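You operate a simulated robot arm through the tools that you are given. There is no shell and no other tool. Be economical: measure what you need, move in short steps, check, and stop when the job is done.

The job below is to be done with a simulated two-armed robot. You get a single attempt, and the scene is never put back.

Task
Take the black wedge on the top of the small stand and put it away on the top of the steel stand. Put the green board on the top of the small stand away on the top of the test bench. Take the orange cup and leave it on the top of the cans bench. Fetch the yellow plug and set it on the top of the small tank. Fetch the red plug and set it on the lower shelf of the steel bench. Push the mill one right door shut. Put the green clip in the grey tray. The order is free. Set down upright: black wedge, orange cup, yellow plug, red plug.

Only the result counts: the job must be done as asked and must still hold three seconds after the hand-in. Knocking over, shifting, dropping, spilling or breaking anything else fails it.

Robot
Two 7-joint arms with fingered hands on one trunk, on a base that drives. Base frame: it is fixed to the floor where the robot stands at the start and does not move with it; the origin is under the middle of the robot, x ahead of it, y to its left, z up; the surface under the hand at the start is at about z = 0.8. Units: m, rad, N and s.
The left shoulder is at the start at [0.07, 0.132, 1.117], the right one opposite. With the tool pointing down near the work surface each hand reaches from about 0.1 to 0.62 m from the robot's upright axis, wherever it stands, measured 20 degrees to its own side. Places, roughly: black wedge (11x15x12 cm) [0.5, -0.2, 0.8]; green board (6x10x2 cm) [0.4, -0.1, 0.8]; green clip (3x3x12 cm) [0.6, -0.5, 0.9]; grey tray (15x21x4 cm) [2.9, -0.9, 0.9]; lower shelf of the steel bench (18x52 cm) [-4.84, 3.38, 0.26]; mill one right door [-4.2, 1.5, 0.5]; orange cup (7x7x8 cm) [-5, 3.3, 0.3]; red plug (6x6x11 cm) [-4.7, 3.3, 0.8]; top of the cans bench [-3.4, 4.6, 0.8]; top of the small tank (26x15 cm) [-3.66, 6.34, 0.86]; top of the steel stand [7.4, 10.4, 0.5]; top of the test bench [2.3, 10.3, 0.9]; yellow plug (6x6x11 cm) [-4.8, 3.3, 0.8]. Payload 2.3 kg a hand.
The tool frame of a hand sits at the grasp point between the pads (the TCP): z along the fingers, y along the line on which they close. The tips reach 0.025 m beyond it. The gripper opens to 0.088 m. The gripper's body begins 0.029 m behind the TCP. The gripper is a hand of 3 fingers: y runs from the thumb to the fingers, the wrist lies at [-0.013, -0.097, -0.162] in the tool frame, and closing takes about 1.5 s.
Orientation is that of the tool frame in the base frame, as a unit quaternion [x, y, z, w]. With the fingers straight down and the wrist toward the robot, the tool's x, y and z point along [0, 1, 0], [1, 0, 0] and [0, 0, -1] of the base frame.

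Tools
- The arms move only by the tool arm_command. It takes "left_motion", "right_motion" or both (then of equal length, played together; a hand with none holds still); each is a list of rows, each a list of 7 numbers: the turn, a rotation vector about the tool's x, y, z in rad, then the shift along the tool's x, y, z in m, then the gripper command, from -1 (shut) to 1 (fully open), values between in proportion. In form: [[wx, wy, wz, x, y, z, claw], ...]. A call has 1 to 20 rows; each row shifts and turns the commanded pose from where the row before left it, along the tool's axes as they then stand. Rows are played at 5 a second. More than 0.05 m and 0.15 rad between two rows, or a gripper value outside its range, and nothing of the call is played. A pose out of reach is approached as far as the arm can. The call stops where the force on the tool passes 40 N (or 10 N more than at its start, if that is more) or the arm is blocked; 0.2 s more then pass. Each finger travels about 0.108 m/s and halts on what it meets, pressing with about 22 N; the grip force reading is that of the motor and also rises with nothing between the fingers. The clock runs only during rows and for 0.2 s after the last one: add rows that do not move to give the fingers time. It gives the time, the measured TCP pose, the force on the tool (base axes), the opening and the grip force at its end, in the units of the frame above (readings bear some noise), with the torque about the TCP (base axes, N m) and any sound that the robot's microphone picked up, and new pictures: "pictures" is both (left out), scene, wrist or none (wrist: the cameras of the hands that moved).
- Cameras (640 x 400 px; columns grow to the right, rows downward): "scene" is now at [0.1116, -0.0334, 1.4112]; the picture's right is [-0.49, -0.87, 0.00], its down [-0.71, 0.40, -0.57] and it looks along [0.50, -0.28, -0.82] (base axes); focal length 289 px, centre (320, 200). "left" rides on the left gripper at [-0.058, -0.085, -0.099] in its tool frame; the picture's right is [-0.67, -0.35, 0.66], its down [0.69, -0.63, 0.36] and it looks along [0.29, 0.69, 0.66] (tool axes); focal length 261 px, centre (320, 200). "right" rides on the right gripper at [0.058, -0.085, -0.099] in its tool frame; the picture's right is [-0.67, 0.35, -0.66], its down [-0.69, -0.63, 0.37] and it looks along [-0.29, 0.69, 0.66] (tool axes); focal length 261 px, centre (320, 200). There is no depth. A picture from a camera that has moved, and an enlarged one, comes with that camera's place and axes in the base frame and with its lens.
- slide_trunk(by): slides the trunk up (or, below 0, down) by that many m; the arms and the scene camera ride with it, the base frame stays. It gives what a move gives, with no picture.
- steer(legs): drives the robot by 1 to 6 legs, each [ahead, left, turn to the left] in m, m and rad, along the robot's own axes; the way and the turn of a leg run together, so that a leg with both is an arc; at most 1.5 m and 3.142 rad a leg. The arms and the cameras ride along, it lands a little off, and it stops where it bumps. It gives what a move gives, and a new picture of the scene camera.
- grasp_type(shape, hand): the hand has 3 fingers and takes this shape, open, in about a second: jaw (thumb against the fingers, like two jaws); tri (thumb and two fingers); tip (a fingertip pinch); poke (one finger out to press); point (the index stretched); flat (the hand flat); cup (the hand cupped); fist (a fist). The gripper value then closes the fingers along that shape, each until it touches; the sizes above hold for jaw. It gives what a move gives, with no picture.
- pan_tilt(pan, tilt): turns the head with the scene camera to pan (to the left, within 1.501 rad either way) and tilt (down, from -0.506 to 1.204), counted from straight ahead of the robot. It gives what a move gives, and a new picture of the scene camera.
- enlarge(camera, box): a new picture of the part [left, top, right, bottom] of that camera's present view, enlarged. No time passes.
- sign_off(): hands the job in; it is judged then, once.

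Go step by step. Nothing tells you exact positions but the pictures and the camera data: compare them with the known pose of the tool, close in by small moves and look again before you grip or let go. The budget is 196 turns and 260 pictures, counting those below and the enlarged ones. Unless the task says otherwise, let go and move clear before handing in.

The tools are called after "Emit:" as a command line: name --argument value ..., lists and objects as JSON in quotes. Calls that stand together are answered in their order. arm_command: Moves the arms, as the interface text tells. Its arguments: {"type":"object","properties":{"left_motion":{"type":"array","items":{"type":"array","items":{"type":"number"}}},"right_motion":{"type":"array","items":{"type":"array","items":{"type":"number"}}},"pictures":{"type":"string","enum":["both","scene","wrist","none"]}},"required":[]} The other tools are called the same way: slide_trunk (by) slides the trunk up or down; grasp_type (shape, hand) gives the hand a shape; steer (legs) drives the base; pan_tilt (pan, tilt) turns the head that bears the scene camera; enlarge (camera, box) takes an enlarged picture of a part of a camera's view; sign_off () hands the job in.

At the start:

```text
time_s: 0.0
left_ee_pos: [0.4098, -0.0017, 1.0361]
left_ee_rot: [0.707, 0.707, 0.0, 0.001]
left_wrist_force: [0.0, 0.6, 0.5]
left_wrist_torque: [0.01, -0.02, 0.02]
left_width: 0.0876
left_finger_force: 0.1
left_shape: jaw
right_ee_pos: [0.2885, -0.3503, 1.0428]
right_ee_rot: [0.707, 0.707, 0.0, 0.0]
right_wrist_force: [0.4, 0.4, -0.2]
right_wrist_torque: [0.04, 0.03, -0.02]
right_width: 0.0875
right_finger_force: 0.0
right_shape: jaw
trunk travel left (down, up): [-0.675, 0.165]
robot x, y, heading: [0.0019, -0.0014, -0.003]
head pan, tilt: [-0.513, 0.958]
```

scene: 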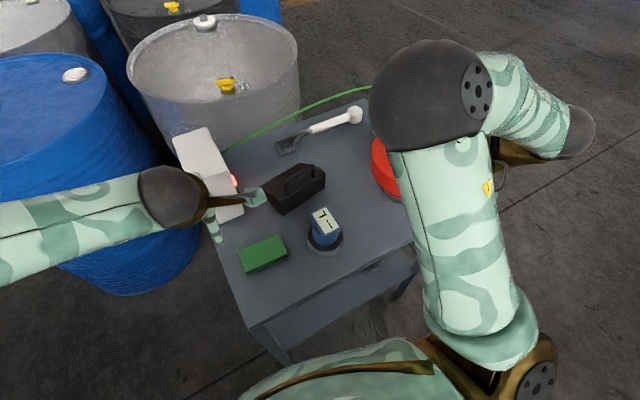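
right: 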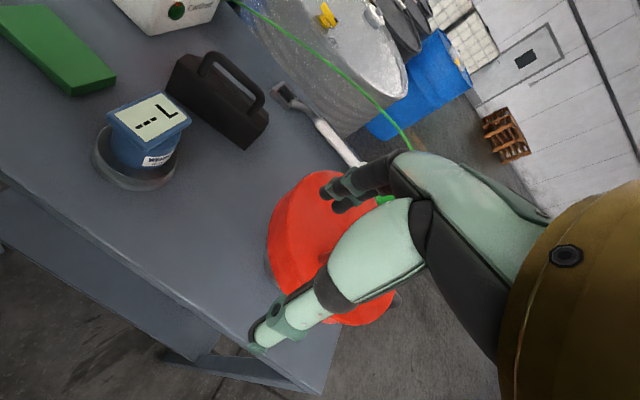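
left: 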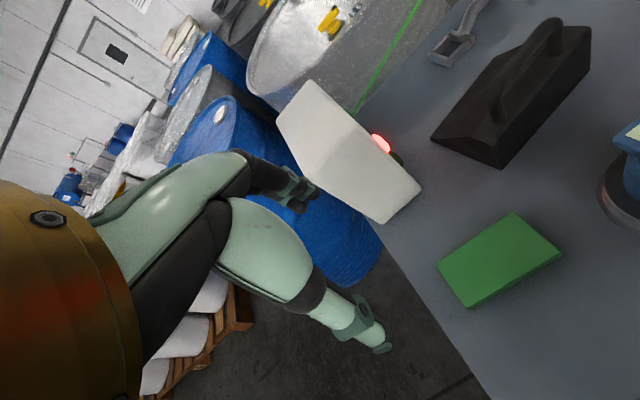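

I see the small stand with the black wedge, the green board, a gauge, and a red thing with a green line. I'll look closer to find the green clip and measure things.

Emit:
pan_tilt --pan -0.6 --tilt 0.75

Emit:
enlarge --camera "right" --box '[0, 0, 420, 263]'

```text
time_s: 0.7
left_ee_pos: [0.4115, -0.0003, 1.0352]
left_ee_rot: [0.708, 0.706, 0.0, 0.001]
left_wrist_force: [-0.2, 0.2, -0.2]
left_wrist_torque: [0.01, -0.02, 0.02]
left_width: 0.0877
left_finger_force: 0.1
left_shape: jaw
right_ee_pos: [0.2885, -0.3495, 1.042]
right_ee_rot: [0.707, 0.707, 0.0, 0.0]
right_wrist_force: [0.1, 0.5, 0.8]
right_wrist_torque: [0.04, -0.01, -0.01]
right_width: 0.0877
right_finger_force: 0.0
right_shape: jaw
trunk travel left (down, up): [-0.675, 0.165]
robot x, y, heading: [-0.0036, -0.0004, 0.001]
head pan, tilt: [-0.6, 0.75]
camera scene: at [0.1171, -0.0448, 1.4273], right [-0.56, -0.83, 0.0], down [-0.56, 0.39, -0.73], along [0.6, -0.41, -0.68], focal length 289 px, centre (320, 200)
```

scene: 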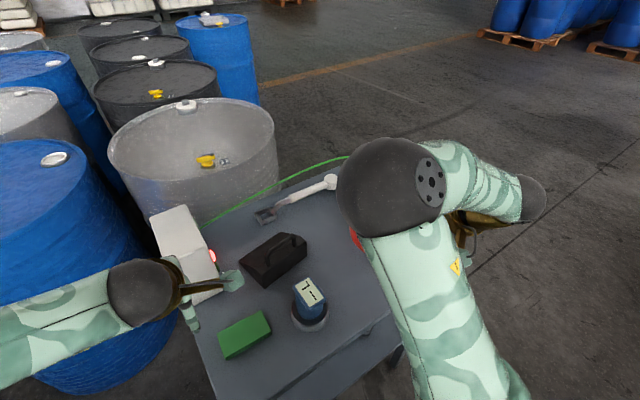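

```text
1.52 times, centred on (210, 132) of right
camera zoom: at [0.2035, -0.2924, 1.1417], right [0.35, -0.67, 0.66], down [-0.63, -0.69, -0.37], along [0.69, -0.29, -0.66], focal length 396 px, centre (487, 304)
```

zoom: 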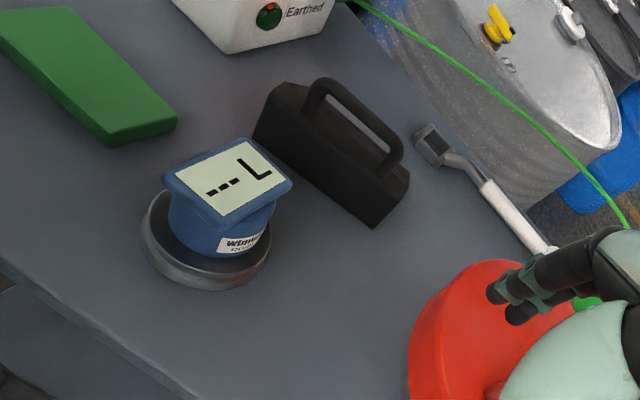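

The clip seems to lie on the red thing, behind the right fingers. I move the right hand sideways to see it.

Emit:
arm_command --right_motion '[[0, 0, 0, -0.05, 0, 0, 1], [0, 0, 0, -0.05, 0, 0, 1], [0, 0, 0, -0.05, 0, 0, 1], [0, 0, 0, 0, 0, 0, 1]]' --pictures "both"

```text
time_s: 1.7
left_ee_pos: [0.4114, -0.001, 1.0359]
left_ee_rot: [0.707, 0.707, 0.0, 0.002]
left_wrist_force: [-0.1, 0.1, 1.1]
left_wrist_torque: [0.03, 0.0, 0.0]
left_width: 0.0875
left_finger_force: 0.0
left_shape: jaw
right_ee_pos: [0.2875, -0.4997, 1.0424]
right_ee_rot: [0.707, 0.708, 0.0, 0.0]
right_wrist_force: [0.0, 0.7, -0.8]
right_wrist_torque: [-0.03, -0.03, 0.01]
right_width: 0.0874
right_finger_force: 0.0
right_shape: jaw
trunk travel left (down, up): [-0.675, 0.165]
robot x, y, heading: [-0.0022, -0.0016, -0.001]
head pan, tilt: [-0.6, 0.75]
camera scene: at [0.1172, -0.0443, 1.4274], right [-0.56, -0.83, 0.0], down [-0.56, 0.39, -0.73], along [0.6, -0.41, -0.68], focal length 289 px, centre (320, 200)
camera right: at [0.2023, -0.4423, 1.1421], right [0.35, -0.67, 0.66], down [-0.63, -0.69, -0.37], along [0.69, -0.29, -0.66], focal length 261 px, centre (320, 200)
```

scene: 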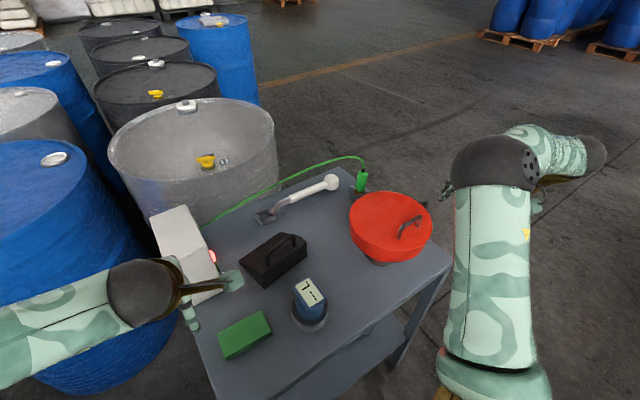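
right: 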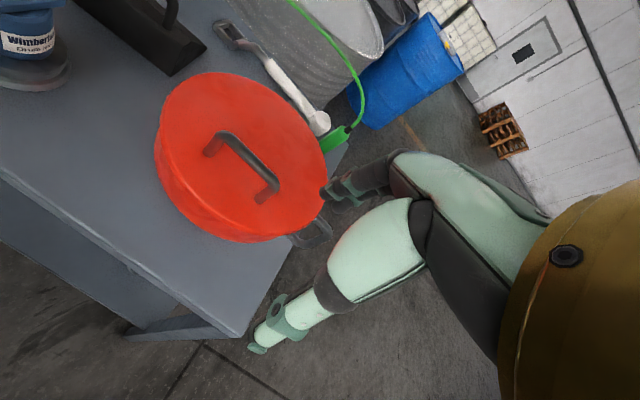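

The green clip stands upright at the far right corner, with a cable to the "Earthed" box. I look for the grey tray and zoom on the clip.

Emit:
enlarge --camera "scene" --box '[140, 130, 460, 330]'

Emit:
pan_tilt --pan -0.3 --tilt 0.25

```text
2.00 times, centred on (300, 230) of scene
camera zoom: at [0.1172, -0.0443, 1.4274], right [-0.56, -0.83, 0.0], down [-0.56, 0.39, -0.73], along [0.6, -0.41, -0.68], focal length 579 px, centre (360, 140)
```

zoom: 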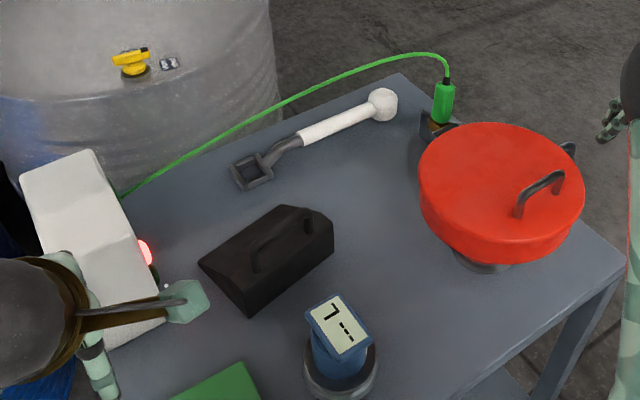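

```text
time_s: 2.7
left_ee_pos: [0.4109, -0.0012, 1.0348]
left_ee_rot: [0.707, 0.708, 0.0, 0.001]
left_wrist_force: [-0.4, -0.2, -0.3]
left_wrist_torque: [0.0, 0.01, -0.03]
left_width: 0.0877
left_finger_force: 0.0
left_shape: jaw
right_ee_pos: [0.2873, -0.5012, 1.0422]
right_ee_rot: [0.707, 0.707, 0.001, 0.0]
right_wrist_force: [-0.5, -0.4, -0.2]
right_wrist_torque: [0.04, 0.04, 0.0]
right_width: 0.0876
right_finger_force: 0.1
right_shape: jaw
trunk travel left (down, up): [-0.675, 0.165]
robot x, y, heading: [-0.0013, 0.0032, -0.001]
head pan, tilt: [-0.3, 0.25]
camera scene: at [0.1379, -0.026, 1.4724], right [-0.3, -0.96, 0.0], down [-0.24, 0.07, -0.97], along [0.93, -0.29, -0.25], focal length 289 px, centre (320, 200)
```

scene: 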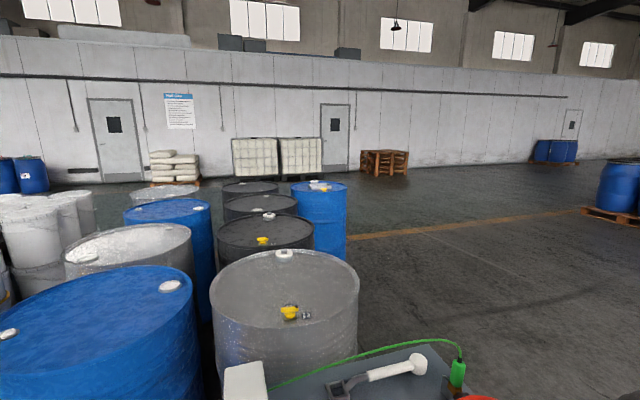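

The tray seems to stand on the blue drum ahead. I zoom in on it and on the clip.

Emit:
enlarge --camera "scene" --box '[260, 160, 380, 235]'

Emit:
enlarge --camera "scene" --box '[230, 300, 390, 400]'

Emit:
enlarge --camera "scene" --box '[400, 325, 520, 400]'

```text
5.33 times, centred on (320, 198) of scene
camera zoom: at [0.1379, -0.026, 1.4724], right [-0.3, -0.96, 0.0], down [-0.24, 0.07, -0.97], along [0.93, -0.29, -0.25], focal length 1543 px, centre (320, 213)
```

zoom: 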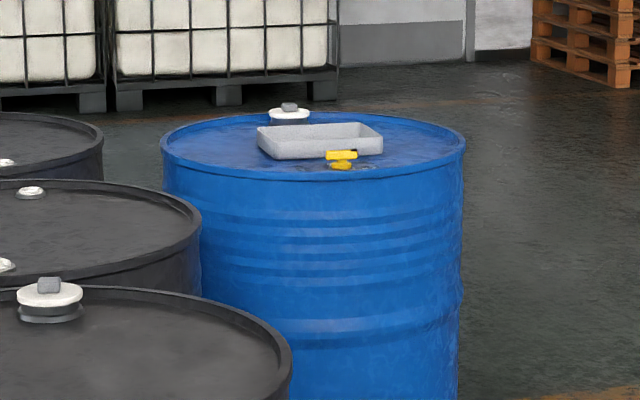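

```text
4.00 times, centred on (310, 350) of scene
camera zoom: at [0.1379, -0.026, 1.4724], right [-0.3, -0.96, 0.0], down [-0.24, 0.07, -0.97], along [0.93, -0.29, -0.25], focal length 1157 px, centre (360, -400)
```

zoom: 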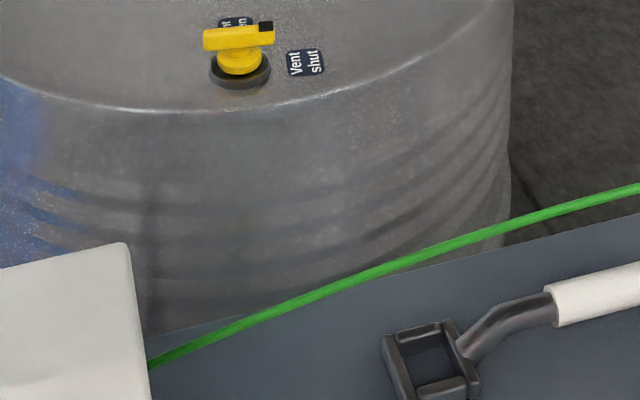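

```text
5.33 times, centred on (460, 362) of scene
camera zoom: at [0.1379, -0.026, 1.4724], right [-0.3, -0.96, 0.0], down [-0.24, 0.07, -0.97], along [0.93, -0.29, -0.25], focal length 1543 px, centre (-427, -667)
```

zoom: 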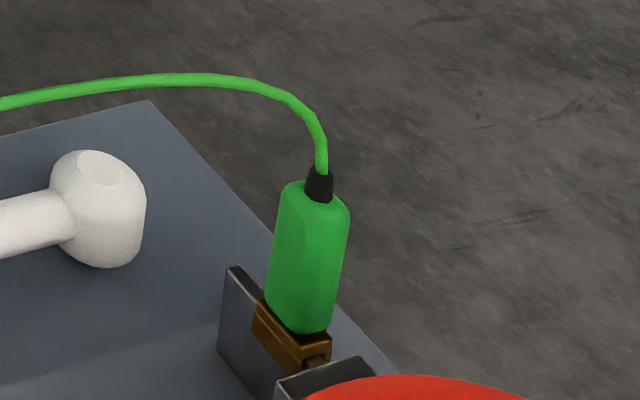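

The tray stands on the blue drum at about (2.9, -0.9); the clip sits in a bracket near (0.58, -0.51, 0.9). I'll go round to the right side of the stand to take the clip from the side.

Emit:
pan_tilt --pan -1.4 --tilt 0.5

Emit:
steer --legs '[[-0.4, 0, 0], [0, -1.1, 0]]'

```text
time_s: 4.0
left_ee_pos: [0.4113, -0.0016, 1.0356]
left_ee_rot: [0.707, 0.707, 0.001, 0.001]
left_wrist_force: [-0.5, -0.1, -0.4]
left_wrist_torque: [0.01, -0.02, -0.01]
left_width: 0.0877
left_finger_force: 0.0
left_shape: jaw
right_ee_pos: [0.2867, -0.5003, 1.0418]
right_ee_rot: [0.707, 0.708, 0.001, 0.0]
right_wrist_force: [-0.3, -1.1, -0.6]
right_wrist_torque: [-0.01, -0.04, -0.02]
right_width: 0.0874
right_finger_force: 0.1
right_shape: jaw
trunk travel left (down, up): [-0.675, 0.165]
robot x, y, heading: [0.0007, 0.0013, 0.002]
head pan, tilt: [-1.4, 0.499]
camera scene: at [0.0644, -0.0878, 1.4494], right [-0.99, -0.17, 0.0], down [-0.08, 0.47, -0.88], along [0.15, -0.87, -0.48], focal length 289 px, centre (320, 200)
```

scene: 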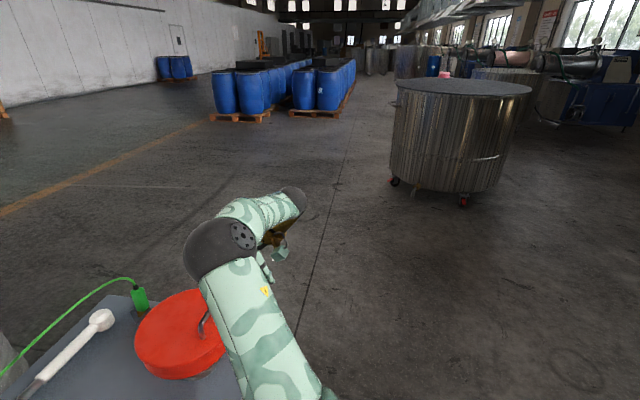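

```text
time_s: 11.6
left_ee_pos: [0.0093, -1.0662, 1.0353]
left_ee_rot: [0.707, 0.707, 0.0, 0.001]
left_wrist_force: [-0.4, -0.2, 0.1]
left_wrist_torque: [-0.02, 0.02, 0.06]
left_width: 0.0879
left_finger_force: 0.1
left_shape: jaw
right_ee_pos: [-0.1152, -1.5644, 1.0416]
right_ee_rot: [0.707, 0.707, 0.0, 0.0]
right_wrist_force: [0.5, -0.4, -0.5]
right_wrist_torque: [0.0, -0.01, -0.02]
right_width: 0.0878
right_finger_force: 0.1
right_shape: jaw
trunk travel left (down, up): [-0.675, 0.165]
robot x, y, heading: [-0.4013, -1.0643, -0.002]
head pan, tilt: [-1.4, 0.499]
camera scene: at [-0.3379, -1.1521, 1.4494], right [-0.99, -0.17, 0.0], down [-0.08, 0.47, -0.88], along [0.15, -0.87, -0.48], focal length 289 px, centre (320, 200)
```

scene: 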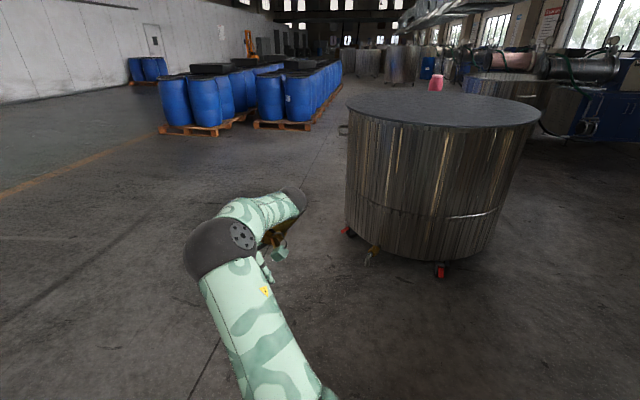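

The floor is clear here. I turn to face the stand's right side and slide along it.

Emit:
steer --legs '[[0, 0, 1.571], [0, -0.8, 0]]'

Emit:
pan_tilt --pan -0.3 --tilt 0.7

```text
time_s: 19.7
left_ee_pos: [0.4145, -0.6632, 1.0356]
left_ee_rot: [0.008, 1.0, 0.001, 0.002]
left_wrist_force: [0.0, -0.2, -0.3]
left_wrist_torque: [-0.02, 0.01, 0.02]
left_width: 0.0875
left_finger_force: 0.0
left_shape: jaw
right_ee_pos: [0.9099, -0.7954, 1.0429]
right_ee_rot: [0.009, 1.0, 0.0, 0.0]
right_wrist_force: [-0.1, 0.8, 0.8]
right_wrist_torque: [-0.02, -0.01, 0.01]
right_width: 0.0875
right_finger_force: 0.0
right_shape: jaw
trunk travel left (down, up): [-0.675, 0.165]
robot x, y, heading: [0.4026, -1.0768, 1.551]
head pan, tilt: [-1.4, 0.499]
camera scene: at [0.4949, -1.0082, 1.4494], right [0.15, -0.99, 0.0], down [-0.47, -0.07, -0.88], along [0.87, 0.13, -0.48], focal length 289 px, centre (320, 200)
```

scene: 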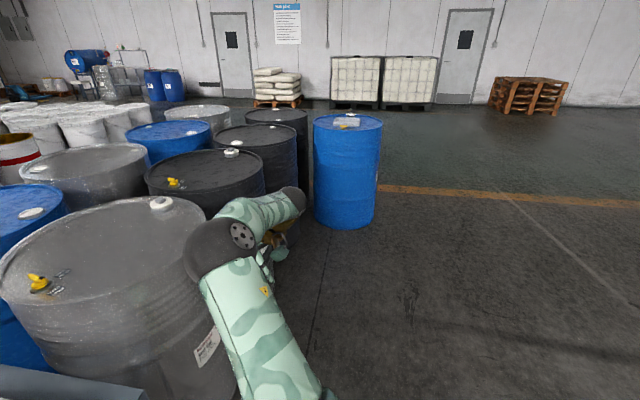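

```text
time_s: 21.0
left_ee_pos: [0.4145, -0.663, 1.0357]
left_ee_rot: [0.009, 1.0, 0.0, 0.001]
left_wrist_force: [0.4, 0.9, 0.9]
left_wrist_torque: [0.0, 0.04, -0.03]
left_width: 0.0876
left_finger_force: 0.0
left_shape: jaw
right_ee_pos: [0.9128, -0.7955, 1.0424]
right_ee_rot: [0.008, 1.0, 0.0, 0.0]
right_wrist_force: [0.5, 0.3, 0.2]
right_wrist_torque: [0.01, 0.01, 0.01]
right_width: 0.0876
right_finger_force: 0.0
right_shape: jaw
trunk travel left (down, up): [-0.675, 0.165]
robot x, y, heading: [0.4077, -1.0721, 1.552]
head pan, tilt: [-0.3, 0.7]
camera scene: at [0.4324, -0.9415, 1.4317], right [0.95, -0.31, 0.0], down [-0.2, -0.61, -0.76], along [0.24, 0.73, -0.64], focal length 289 px, centre (320, 200)
```

scene: 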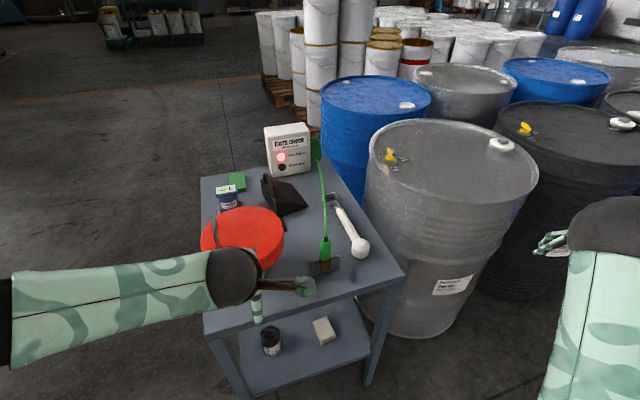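

The left hand is in front of the clip; I move it back and read the box and the clip more closely.

Emit:
arm_command --left_motion '[[0, 0, 0, 0.04, -0.02, -0.02, 1], [0, 0, 0, 0.04, -0.02, -0.02, 1], [0, 0, 0, 0.04, -0.02, -0.02, 1], [0, 0, 0, 0.04, -0.02, -0.02, 1], [0, 0, 0, 0.04, -0.02, 0, 1]]' --pictures "none"

Emit:
enlarge --camera "scene" --box '[180, 110, 420, 260]'

Emit:
enlarge --camera "scene" --box '[280, 220, 400, 295]'

```text
time_s: 22.2
left_ee_pos: [0.2079, -0.7613, 1.1154]
left_ee_rot: [0.009, 1.0, 0.001, 0.001]
left_wrist_force: [-0.6, 0.9, -0.1]
left_wrist_torque: [-0.02, -0.01, 0.01]
left_width: 0.0875
left_finger_force: 0.0
left_shape: jaw
right_ee_pos: [0.9095, -0.7958, 1.0431]
right_ee_rot: [0.009, 1.0, 0.0, 0.001]
right_wrist_force: [0.1, -0.3, -1.6]
right_wrist_torque: [-0.02, -0.04, -0.01]
right_width: 0.0878
right_finger_force: 0.0
right_shape: jaw
trunk travel left (down, up): [-0.675, 0.165]
robot x, y, heading: [0.4041, -1.0741, 1.553]
head pan, tilt: [-0.3, 0.7]
```

```text
2.67 times, centred on (300, 185) of scene
camera zoom: at [0.4293, -0.9423, 1.4318], right [0.95, -0.31, 0.0], down [-0.2, -0.61, -0.77], along [0.24, 0.73, -0.64], focal length 772 px, centre (373, 240)
```

zoom: 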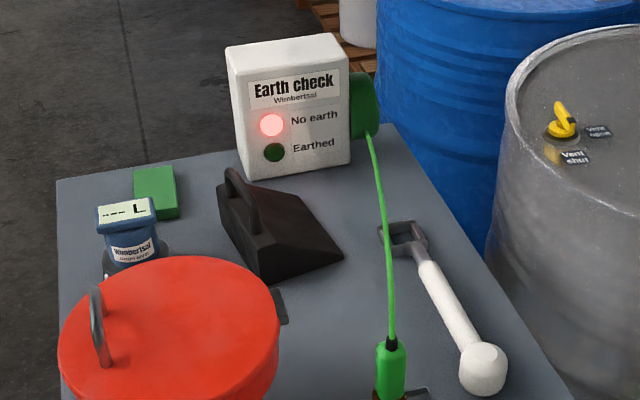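

```text
5.33 times, centred on (340, 258) of scene
camera zoom: at [0.4293, -0.9423, 1.4318], right [0.95, -0.31, 0.0], down [-0.2, -0.61, -0.77], along [0.24, 0.73, -0.64], focal length 1543 px, centre (213, -107)
```

zoom: 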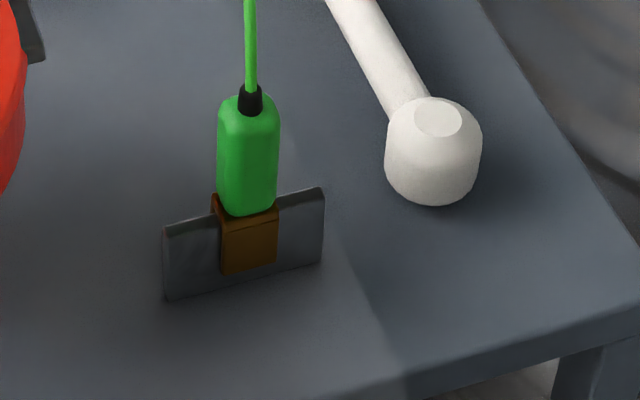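

The clip is on a reel cable and sits astride a plate at about (0.588, -0.511, 0.894). I back up slightly and turn the right hand to point ahead with fingers closing sideways.

Emit:
steer --legs '[[-0.12, 0, 0]]'

Emit:
arm_command --right_motion '[[0, 0, 0, 0, 0.04, 0, 1], [0, 0, 0, 0, 0.04, 0, 1], [0, 0, 0, 0, 0.04, 0, 1], [-0.0864, 0.0864, 0.0864, 0, 0, 0, 1], [-0.0864, 0.0864, 0.0864, 0, 0, 0, 1], [-0.0864, 0.0864, 0.0864, 0, 0, 0, 1], [-0.0864, 0.0864, 0.0864, 0, 0, 0, 1], [-0.0864, 0.0864, 0.0864, 0, 0, 0, 1], [-0.0864, 0.0864, 0.0864, 0, 0, 0, 1], [-0.0864, 0.0864, 0.0864, 0, 0, 0, 1], [-0.0864, 0.0864, 0.0864, 0, 0, 0, 1], [-0.0864, 0.0864, 0.0864, 0, 0, 0, 1], [-0.0864, 0.0864, 0.0864, 0, 0, 0, 1], [-0.0864, 0.0864, 0.0864, 0, 0, 0, 1], [-0.0864, 0.0864, 0.0864, 0, 0, 0, 1], [-0.0864, 0.0864, 0.0864, 0, 0, 0, 1], [-0.0864, 0.0864, 0.0864, 0, 0, 0, 1], [0, 0, 0, 0, 0, 0, 1]]'

```text
time_s: 23.5
left_ee_pos: [0.2095, -0.8804, 1.1147]
left_ee_rot: [0.011, 1.0, -0.001, 0.001]
left_wrist_force: [0.5, 0.6, 0.2]
left_wrist_torque: [0.0, 0.02, -0.03]
left_width: 0.0878
left_finger_force: 0.0
left_shape: jaw
right_ee_pos: [0.9102, -0.9185, 1.0432]
right_ee_rot: [0.011, 1.0, -0.001, 0.0]
right_wrist_force: [-0.1, -0.1, -0.3]
right_wrist_torque: [-0.01, 0.0, 0.04]
right_width: 0.0877
right_finger_force: 0.1
right_shape: jaw
trunk travel left (down, up): [-0.675, 0.165]
robot x, y, heading: [0.4031, -1.1961, 1.554]
head pan, tilt: [-0.3, 0.7]
camera scene: at [0.4301, -1.0608, 1.4314], right [0.95, -0.32, 0.0], down [-0.2, -0.61, -0.76], along [0.24, 0.72, -0.65], focal length 289 px, centre (320, 200)
```

scene: 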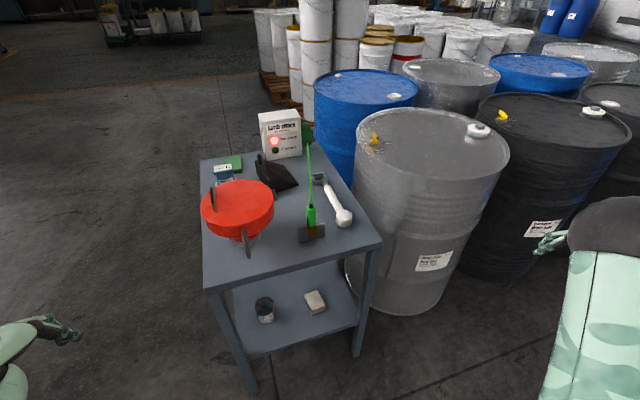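

```text
time_s: 27.3
left_ee_pos: [0.209, -0.8822, 1.1153]
left_ee_rot: [0.01, 1.0, 0.001, 0.001]
left_wrist_force: [0.1, -0.6, -0.2]
left_wrist_torque: [-0.02, -0.02, 0.02]
left_width: 0.088
left_finger_force: 0.0
left_shape: jaw
right_ee_pos: [0.9124, -0.7993, 1.0425]
right_ee_rot: [0.506, 0.493, 0.506, -0.495]
right_wrist_force: [-0.1, 0.0, -0.5]
right_wrist_torque: [0.0, 0.02, 0.0]
right_width: 0.0878
right_finger_force: 0.1
right_shape: jaw
trunk travel left (down, up): [-0.675, 0.165]
robot x, y, heading: [0.4091, -1.1975, 1.544]
head pan, tilt: [-0.3, 0.7]
camera scene: at [0.4301, -1.0634, 1.4317], right [0.95, -0.32, 0.0], down [-0.2, -0.61, -0.76], along [0.24, 0.73, -0.64], focal length 289 px, centre (320, 200)
camera right: at [0.8251, -0.8976, 1.1009], right [0.33, -0.66, -0.67], down [-0.62, 0.38, -0.68], along [0.71, 0.65, -0.29], focal length 261 px, centre (320, 200)
```

scene: 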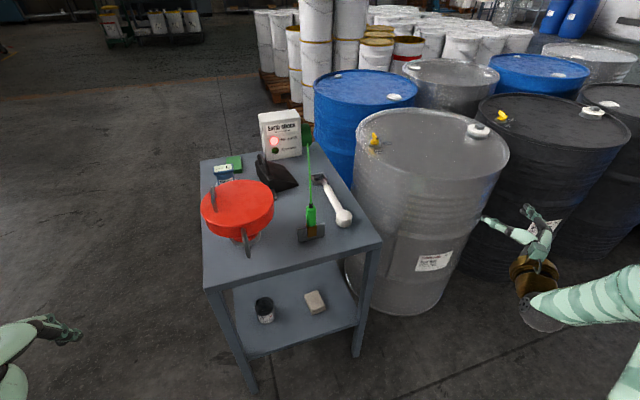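
right: 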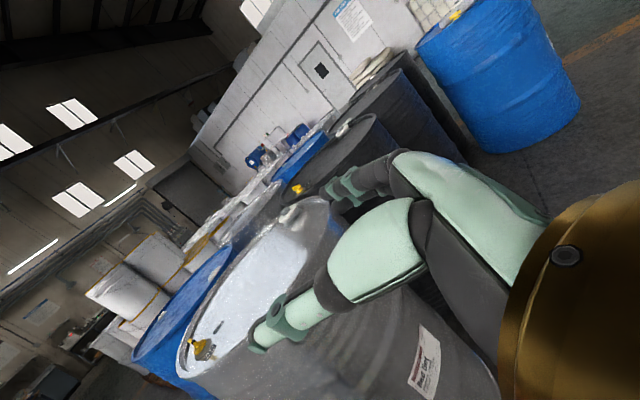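

The orientation was reached. I now bring the right hand level with the clip, still short of it.

Emit:
arm_command --right_motion '[[0, 0, 0, -0.02, -0.045, 0, 1], [0, 0, 0, -0.02, -0.045, 0, 1], [0, 0, 0, -0.02, -0.045, 0, 1], [0, 0, 0, -0.02, -0.045, 0, 1], [0, 0, 0, -0.02, -0.045, 0, 1], [0, 0, 0, -0.02, -0.045, 0.02, 1], [0, 0, 0, -0.018, -0.045, 0.04, 1], [0, 0, 0, 0, -0.01, 0.04, 1], [0, 0, 0, 0, 0, 0.03, 1], [0, 0, 0, 0, 0, 0, 1]]'

```text
refused: row 6 steps farther than a row can; nothing moved
```

Emit:
arm_command --right_motion '[[0, 0, 0, -0.02, -0.045, 0, 1], [0, 0, 0, -0.02, -0.045, 0, 1], [0, 0, 0, -0.02, -0.045, 0, 1], [0, 0, 0, -0.02, -0.045, 0, 1], [0, 0, 0, -0.02, -0.045, 0, 1], [0, 0, 0, -0.02, -0.045, 0, 1], [0, 0, 0, -0.018, -0.045, 0, 1], [0, 0, 0, 0, -0.01, 0.04, 1], [0, 0, 0, 0, 0, 0.04, 1], [0, 0, 0, 0, 0, 0.05, 1], [0, 0, 0, 0, 0, 0, 1]]'

```text
time_s: 29.7
left_ee_pos: [0.2088, -0.8824, 1.1149]
left_ee_rot: [0.011, 1.0, 0.001, 0.0]
left_wrist_force: [-0.5, 0.4, 0.6]
left_wrist_torque: [0.03, -0.02, -0.01]
left_width: 0.0878
left_finger_force: 0.0
left_shape: jaw
right_ee_pos: [0.5906, -0.6622, 0.9073]
right_ee_rot: [0.505, 0.494, 0.505, -0.495]
right_wrist_force: [-0.6, 0.2, -0.3]
right_wrist_torque: [0.01, -0.01, 0.01]
right_width: 0.0879
right_finger_force: 0.1
right_shape: jaw
trunk travel left (down, up): [-0.675, 0.165]
robot x, y, heading: [0.407, -1.1936, 1.549]
head pan, tilt: [-0.3, 0.7]
camera scene: at [0.4304, -1.0638, 1.4317], right [0.95, -0.32, 0.0], down [-0.2, -0.61, -0.76], along [0.24, 0.73, -0.64], focal length 289 px, centre (320, 200)
camera right: at [0.5028, -0.7597, 0.9653], right [0.33, -0.66, -0.67], down [-0.62, 0.38, -0.68], along [0.71, 0.65, -0.29], focal length 261 px, centre (320, 200)
```

scene: 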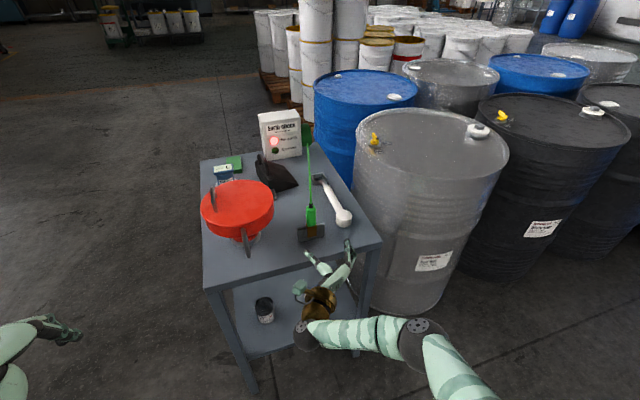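
right: 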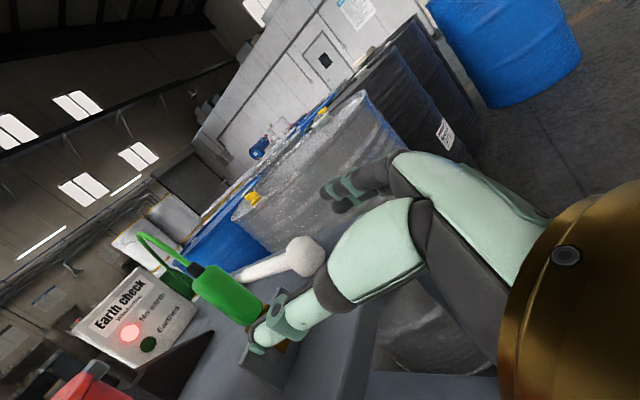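

The clip lines up with the hand (about (0.59, -0.511, 0.897)). I advance, then look.

Emit:
arm_command --right_motion '[[0, 0, 0, 0, 0, 0.05, 1], [0, 0, 0, 0, 0, 0.05, 1], [0, 0, 0, 0, 0, 0.045, 1], [0, 0, 0, 0, 0, 0, 1]]'

```text
time_s: 30.7
left_ee_pos: [0.2084, -0.8802, 1.1141]
left_ee_rot: [0.011, 1.0, 0.001, 0.0]
left_wrist_force: [0.5, 0.1, -0.4]
left_wrist_torque: [-0.01, 0.01, 0.02]
left_width: 0.0875
left_finger_force: 0.1
left_shape: jaw
right_ee_pos: [0.6008, -0.5833, 0.9323]
right_ee_rot: [0.505, 0.496, 0.505, -0.494]
right_wrist_force: [0.1, -1.4, -0.7]
right_wrist_torque: [0.03, -0.04, 0.0]
right_width: 0.0881
right_finger_force: 0.1
right_shape: jaw
right hand out of reach, approached as far as the arm can: row 2, 3
trunk travel left (down, up): [-0.675, 0.165]
robot x, y, heading: [0.4044, -1.193, 1.549]
head pan, tilt: [-0.3, 0.7]
camera scene: at [0.4291, -1.0629, 1.4316], right [0.95, -0.32, 0.0], down [-0.2, -0.61, -0.76], along [0.24, 0.73, -0.64], focal length 289 px, centre (320, 200)
camera right: at [0.5134, -0.682, 0.9903], right [0.34, -0.66, -0.67], down [-0.62, 0.38, -0.69], along [0.71, 0.65, -0.29], focal length 261 px, centre (320, 200)
```

scene: 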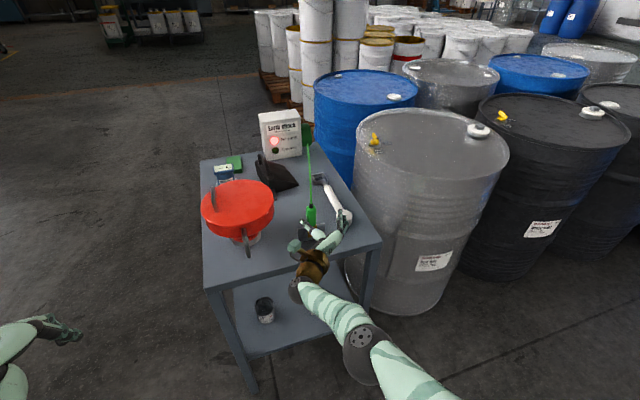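
right: 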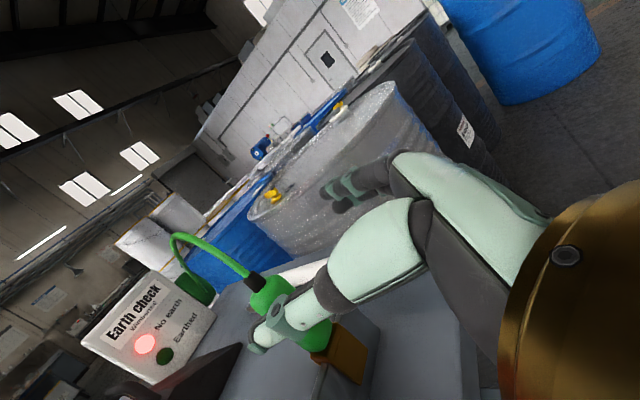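

The arm ran out of reach. I pull the hand back, drive the base 0.12 m ahead, and check.

Emit:
arm_command --right_motion '[[0, 0, 0, 0, 0, -0.05, 1], [0, 0, 0, 0, 0, -0.05, 1], [0, 0, 0, 0, 0, -0.04, 1], [0, 0, 0, 0, 0, 0, 1]]' --pictures "none"

Emit:
steer --legs '[[0.1, 0, 0]]'

```text
time_s: 31.7
left_ee_pos: [0.2106, -0.8816, 1.1158]
left_ee_rot: [0.011, 1.0, 0.0, -0.001]
left_wrist_force: [0.0, 0.5, -0.3]
left_wrist_torque: [0.01, -0.01, 0.02]
left_width: 0.0876
left_finger_force: 0.2
left_shape: jaw
right_ee_pos: [0.5982, -0.7267, 0.9332]
right_ee_rot: [0.506, 0.494, 0.505, -0.495]
right_wrist_force: [-0.5, -0.5, -0.6]
right_wrist_torque: [0.0, 0.03, -0.04]
right_width: 0.0878
right_finger_force: 0.0
right_shape: jaw
trunk travel left (down, up): [-0.675, 0.165]
robot x, y, heading: [0.4027, -1.1931, 1.552]
head pan, tilt: [-0.3, 0.7]
```

```text
time_s: 32.9
left_ee_pos: [0.2109, -0.7818, 1.116]
left_ee_rot: [0.011, 1.0, 0.001, 0.001]
left_wrist_force: [1.0, -0.3, 0.3]
left_wrist_torque: [-0.04, -0.05, -0.02]
left_width: 0.0874
left_finger_force: 0.0
left_shape: jaw
right_ee_pos: [0.601, -0.6267, 0.933]
right_ee_rot: [0.505, 0.494, 0.505, -0.495]
right_wrist_force: [-0.1, 0.0, -0.9]
right_wrist_torque: [-0.02, 0.01, 0.02]
right_width: 0.0882
right_finger_force: 0.1
right_shape: jaw
trunk travel left (down, up): [-0.675, 0.165]
robot x, y, heading: [0.4035, -1.0956, 1.55]
head pan, tilt: [-0.3, 0.7]
camera scene: at [0.4321, -0.9642, 1.4319], right [0.95, -0.32, 0.0], down [-0.2, -0.61, -0.77], along [0.24, 0.73, -0.64], focal length 289 px, centre (320, 200)
```

scene: 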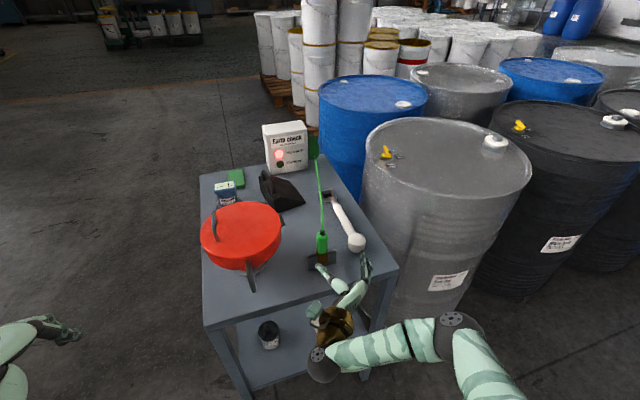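

I line up again and advance to the clip.

Emit:
arm_command --right_motion '[[0, 0, 0, -0.029, -0.014, 0, 1], [0, 0, 0, 0, 0, 0.05, 1], [0, 0, 0, 0, 0, 0.045, 1], [0, 0, 0, 0, 0, 0.02, 1], [0, 0, 0, 0, 0, 0, 1]]'

```text
time_s: 34.0
left_ee_pos: [0.2116, -0.7804, 1.1143]
left_ee_rot: [0.011, 1.0, 0.001, 0.0]
left_wrist_force: [0.6, -0.8, 0.4]
left_wrist_torque: [-0.02, 0.02, 0.0]
left_width: 0.0877
left_finger_force: 0.0
left_shape: jaw
right_ee_pos: [0.5905, -0.5102, 0.9039]
right_ee_rot: [0.506, 0.494, 0.505, -0.495]
right_wrist_force: [-0.5, -0.2, -0.2]
right_wrist_torque: [0.01, -0.02, 0.02]
right_width: 0.0882
right_finger_force: 0.1
right_shape: jaw
trunk travel left (down, up): [-0.675, 0.165]
robot x, y, heading: [0.4055, -1.0949, 1.545]
head pan, tilt: [-0.3, 0.7]
camera scene: at [0.4326, -0.962, 1.4316], right [0.95, -0.32, 0.0], down [-0.2, -0.61, -0.76], along [0.24, 0.73, -0.64], focal length 289 px, centre (320, 200)
camera right: at [0.5026, -0.6079, 0.962], right [0.33, -0.66, -0.67], down [-0.62, 0.38, -0.68], along [0.71, 0.65, -0.29], focal length 261 px, centre (320, 200)
```

scene: 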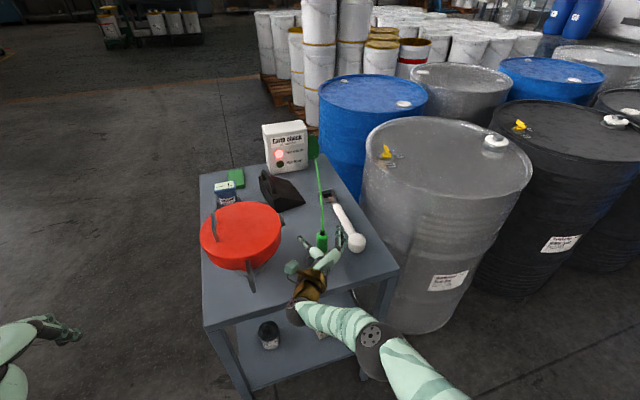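
right: 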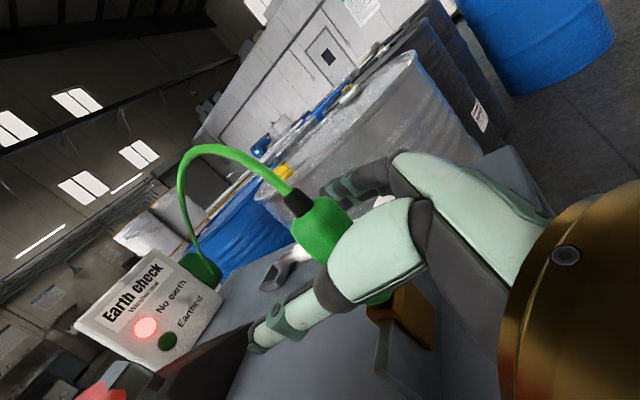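

The clip is between the fingers. I close.

Emit:
arm_command --right_motion '[[0, 0, 0, 0, 0, 0, -1], [0, 0, 0, 0, 0, 0, -1], [0, 0, 0, 0, 0, 0, -1], [0, 0, 0, 0, 0, 0, -1], [0, 0, 0, 0, 0, 0, -1], [0, 0, 0, 0, 0, 0, -1], [0, 0, 0, 0, 0, 0, -1], [0, 0, 0, 0, 0, 0, -1]]' --pictures "wrist"

```text
time_s: 35.9
left_ee_pos: [0.2099, -0.7807, 1.1154]
left_ee_rot: [0.011, 1.0, 0.0, 0.0]
left_wrist_force: [0.2, 0.6, 0.7]
left_wrist_torque: [-0.05, 0.04, 0.01]
left_width: 0.0878
left_finger_force: 0.1
left_shape: jaw
right_ee_pos: [0.5892, -0.5092, 0.903]
right_ee_rot: [0.505, 0.495, 0.505, -0.495]
right_wrist_force: [-0.5, 3.1, 2.2]
right_wrist_torque: [-0.01, 0.03, -0.1]
right_width: 0.0148
right_finger_force: 22.4
right_shape: jaw
trunk travel left (down, up): [-0.675, 0.165]
robot x, y, heading: [0.4085, -1.0942, 1.552]
head pan, tilt: [-0.3, 0.7]
camera right: at [0.502, -0.6077, 0.9619], right [0.33, -0.66, -0.67], down [-0.62, 0.38, -0.69], along [0.71, 0.65, -0.28], focal length 261 px, centre (320, 200)
```

right: 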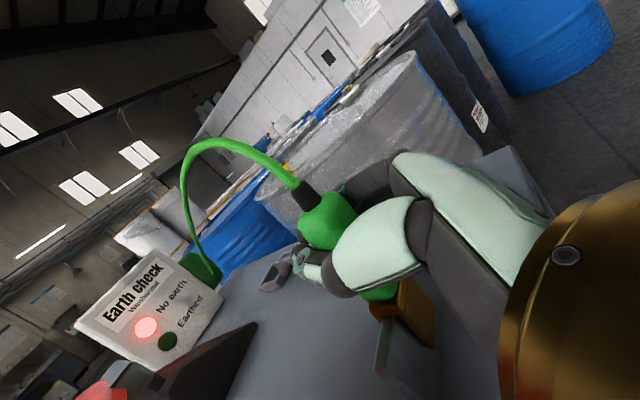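

The fingers closed to 15 mm; I lift gently to test whether the clip comes along.

Emit:
arm_command --right_motion '[[0, 0, 0, 0.015, 0, 0, -1], [0, 0, 0, 0.015, 0, 0, -1], [0, 0, 0, 0.02, 0, 0, -1], [0, 0, 0, 0, 0, 0, -1]]'

```text
time_s: 36.9
left_ee_pos: [0.2121, -0.7802, 1.1149]
left_ee_rot: [0.011, 1.0, 0.0, 0.001]
left_wrist_force: [0.5, 0.1, -0.3]
left_wrist_torque: [0.01, 0.01, 0.0]
left_width: 0.0878
left_finger_force: 0.1
left_shape: jaw
right_ee_pos: [0.5873, -0.5091, 0.9531]
right_ee_rot: [0.506, 0.495, 0.505, -0.494]
right_wrist_force: [0.0, 0.8, -1.2]
right_wrist_torque: [0.01, 0.06, -0.03]
right_width: 0.015
right_finger_force: 22.5
right_shape: jaw
trunk travel left (down, up): [-0.675, 0.165]
robot x, y, heading: [0.4051, -1.0939, 1.55]
head pan, tilt: [-0.3, 0.7]
camera scene: at [0.4323, -0.9616, 1.4316], right [0.95, -0.32, 0.0], down [-0.2, -0.61, -0.76], along [0.24, 0.73, -0.64], focal length 289 px, centre (320, 200)
camera right: at [0.5014, -0.6073, 1.0116], right [0.33, -0.66, -0.67], down [-0.62, 0.38, -0.69], along [0.71, 0.65, -0.29], focal length 261 px, centre (320, 200)
```

scene: 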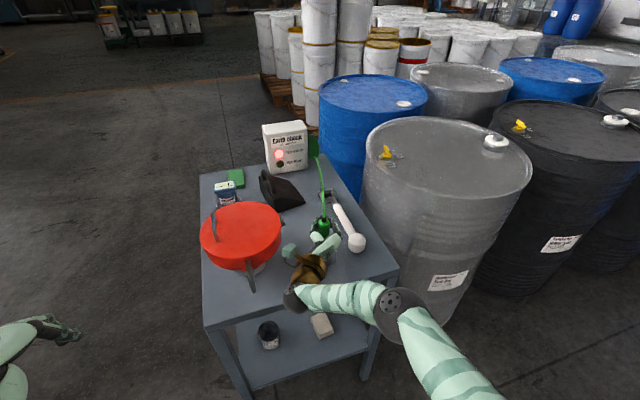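
right: 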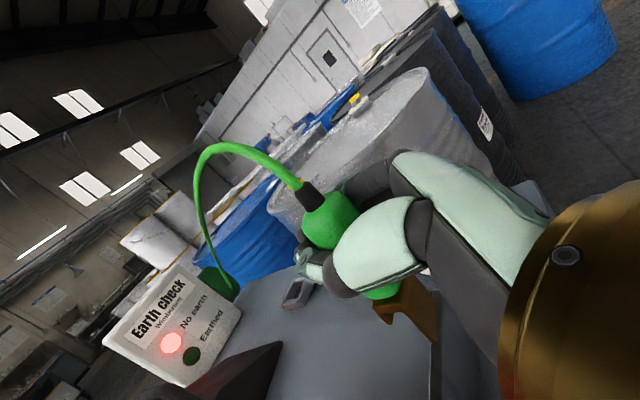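

The clip came off the plate. I lift it higher, back away, and drive round toward the tray.

Emit:
arm_command --right_motion '[[0, 0, 0, 0.05, 0, 0, -1], [0, 0, 0, 0.05, 0, 0, -1], [0, 0, 0, 0.05, 0, -0.01, -1], [0, 0, 0, 0, 0, -0.05, -1], [0, 0, 0, 0, 0, -0.05, -1]]' --pictures "none"

Emit:
steer --legs '[[-0.5, 0, 0], [0, -1.2, 0]]'

```text
refused: row 3 steps farther than a row can; nothing moved
```

```text
time_s: 45.6
left_ee_pos: [1.4265, -1.3132, 1.1144]
left_ee_rot: [0.015, 1.0, 0.0, 0.002]
left_wrist_force: [0.2, -0.2, 0.3]
left_wrist_torque: [0.0, 0.03, 0.02]
left_width: 0.0875
left_finger_force: 0.1
left_shape: jaw
right_ee_pos: [1.807, -1.0465, 0.953]
right_ee_rot: [0.508, 0.493, 0.507, -0.493]
right_wrist_force: [0.4, -0.2, -1.3]
right_wrist_torque: [0.03, 0.02, 0.0]
right_width: 0.0146
right_finger_force: 21.9
right_shape: jaw
trunk travel left (down, up): [-0.675, 0.165]
robot x, y, heading: [1.6209, -1.6297, 1.534]
head pan, tilt: [-0.3, 0.7]
camera scene: at [1.6464, -1.4968, 1.4316], right [0.95, -0.32, 0.0], down [-0.21, -0.61, -0.76], along [0.25, 0.72, -0.64], focal length 289 px, centre (320, 200)
```

scene: 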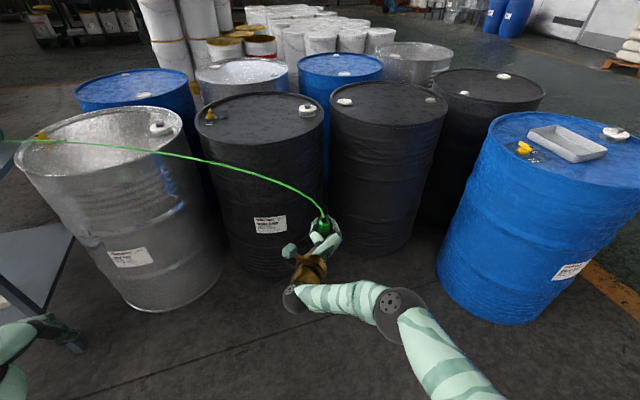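

The clip is still held, with the cable trailing. I lift the hand higher and drive up before the drum with the tray.

Emit:
arm_command --right_motion '[[0, 0, 0, 0.05, 0, 0, -1], [0, 0, 0, 0.05, 0, 0, -1], [0, 0, 0, 0.04, 0, 0, -1], [0, 0, 0, 0, 0, -0.05, -1], [0, 0, 0, 0, 0, -0.05, -1]]' --pictures "none"

Emit:
steer --legs '[[0, 0, 0.037], [0, -1.05, 0]]'

```text
time_s: 46.8
left_ee_pos: [1.4278, -1.3148, 1.1159]
left_ee_rot: [0.014, 1.0, 0.001, -0.001]
left_wrist_force: [-0.9, -0.7, 0.5]
left_wrist_torque: [-0.01, 0.01, -0.02]
left_width: 0.0877
left_finger_force: 0.1
left_shape: jaw
right_ee_pos: [1.807, -1.1456, 1.0939]
right_ee_rot: [0.508, 0.491, 0.509, -0.492]
right_wrist_force: [0.1, -0.2, -1.8]
right_wrist_torque: [-0.01, 0.03, -0.03]
right_width: 0.0149
right_finger_force: 21.7
right_shape: jaw
trunk travel left (down, up): [-0.675, 0.165]
robot x, y, heading: [1.6222, -1.632, 1.543]
head pan, tilt: [-0.3, 0.7]
```

```text
time_s: 52.8
left_ee_pos: [2.502, -1.3054, 1.115]
left_ee_rot: [-0.016, 1.0, 0.0, 0.001]
left_wrist_force: [-0.3, 0.4, -0.5]
left_wrist_torque: [0.0, 0.02, 0.01]
left_width: 0.0879
left_finger_force: 0.0
left_shape: jaw
right_ee_pos: [2.8686, -1.1134, 1.0926]
right_ee_rot: [0.492, 0.508, 0.492, -0.508]
right_wrist_force: [0.4, -0.2, -0.5]
right_wrist_torque: [-0.02, -0.01, -0.03]
right_width: 0.0147
right_finger_force: 21.6
right_shape: jaw
trunk travel left (down, up): [-0.675, 0.165]
robot x, y, heading: [2.716, -1.61, 1.602]
head pan, tilt: [-0.3, 0.7]
camera scene: at [2.7316, -1.4745, 1.4316], right [0.96, -0.27, 0.0], down [-0.17, -0.62, -0.76], along [0.2, 0.74, -0.64], focal length 289 px, centre (320, 200)
```

scene: 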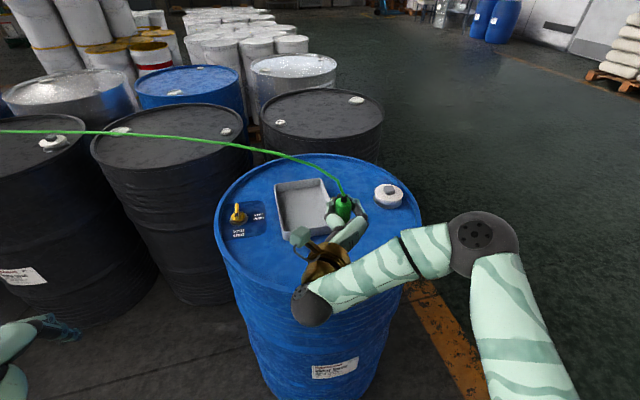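

The tray centre is about (2.842, -0.895), long side away from me. I drive 0.16 m closer and pitch the hand down so the clip lies along the tray.

Emit:
steer --legs '[[0.16, 0, 0]]'

Emit:
arm_command --right_motion '[[0, -0.1428, 0, 0.03, 0, 0, -1], [0, -0.1428, 0, 0, 0, 0, -1], [0, -0.1428, 0, 0, 0, 0, -1], [0, -0.1428, 0, 0, 0, 0, -1], [0, -0.1428, 0, 0, 0, 0, -1], [0, -0.1428, 0, 0, 0, 0, -1], [0, -0.1428, 0, 0, 0, 0, -1], [0, -0.1428, 0, 0, 0, 0, -1], [0, -0.1428, 0, 0, 0, 0, -1], [0, -0.1428, 0, 0, 0, 0, -1], [0, -0.1428, 0, 0, 0, 0, -1], [0, 0, 0, 0, 0, 0, -1]]'

```text
time_s: 54.2
left_ee_pos: [2.4958, -1.1488, 1.1161]
left_ee_rot: [-0.017, 1.0, 0.002, 0.001]
left_wrist_force: [-0.1, 0.2, -0.2]
left_wrist_torque: [0.03, -0.01, -0.02]
left_width: 0.0878
left_finger_force: 0.1
left_shape: jaw
right_ee_pos: [2.8623, -0.9542, 1.0933]
right_ee_rot: [-0.49, -0.508, -0.492, 0.509]
right_wrist_force: [0.3, 0.3, -0.4]
right_wrist_torque: [-0.01, -0.01, 0.02]
right_width: 0.0148
right_finger_force: 22.1
right_shape: jaw
trunk travel left (down, up): [-0.675, 0.165]
robot x, y, heading: [2.7073, -1.4512, 1.607]
head pan, tilt: [-0.3, 0.7]
camera scene: at [2.7266, -1.3183, 1.4319], right [0.96, -0.26, 0.0], down [-0.17, -0.62, -0.77], along [0.2, 0.74, -0.64], focal length 289 px, centre (320, 200)
```

scene: 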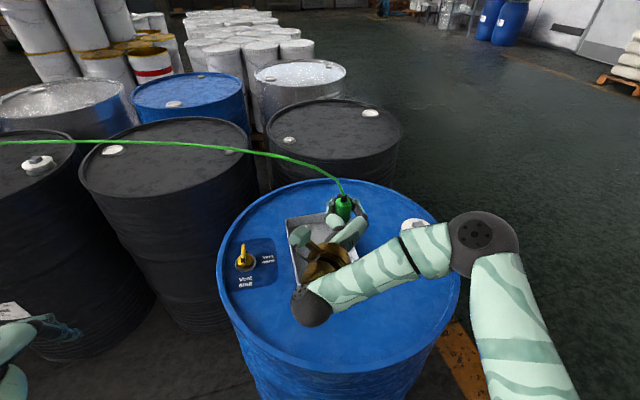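

```text
time_s: 56.8
left_ee_pos: [2.4961, -1.1471, 1.1156]
left_ee_rot: [-0.018, 1.0, 0.001, 0.0]
left_wrist_force: [0.6, 0.2, 0.6]
left_wrist_torque: [0.03, -0.01, -0.01]
left_width: 0.0879
left_finger_force: 0.0
left_shape: jaw
right_ee_pos: [2.8634, -0.9662, 1.116]
right_ee_rot: [0.695, 0.719, -0.001, 0.0]
right_wrist_force: [-0.2, -0.3, -1.9]
right_wrist_torque: [0.1, 0.03, 0.01]
right_width: 0.0147
right_finger_force: 21.8
right_shape: jaw
right hand out of reach, approached as far as the arm can: row 11
trunk travel left (down, up): [-0.675, 0.165]
robot x, y, heading: [2.707, -1.4503, 1.607]
head pan, tilt: [-0.3, 0.7]
camera scene: at [2.7273, -1.3158, 1.4316], right [0.96, -0.26, 0.0], down [-0.17, -0.62, -0.76], along [0.2, 0.74, -0.64], focal length 289 px, centre (320, 200)
camera right: at [2.7774, -0.9109, 1.2164], right [0.37, -0.66, 0.66], down [-0.61, -0.71, -0.36], along [0.7, -0.26, -0.66], focal length 261 px, centre (320, 200)
```

scene: 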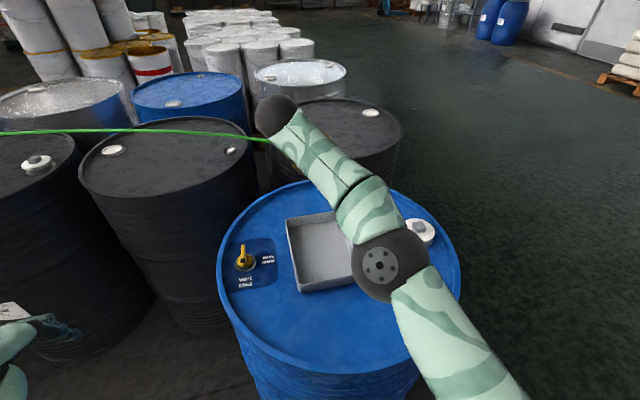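
right: 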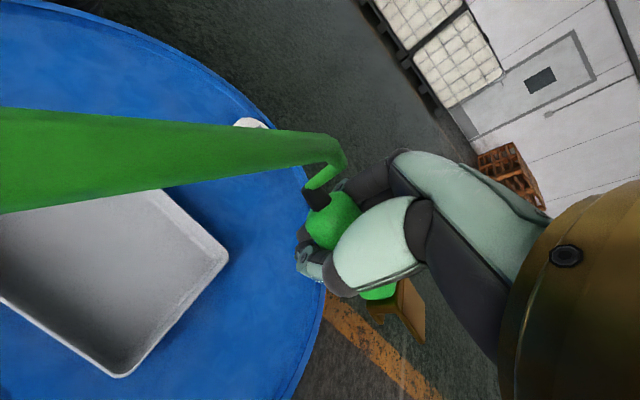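

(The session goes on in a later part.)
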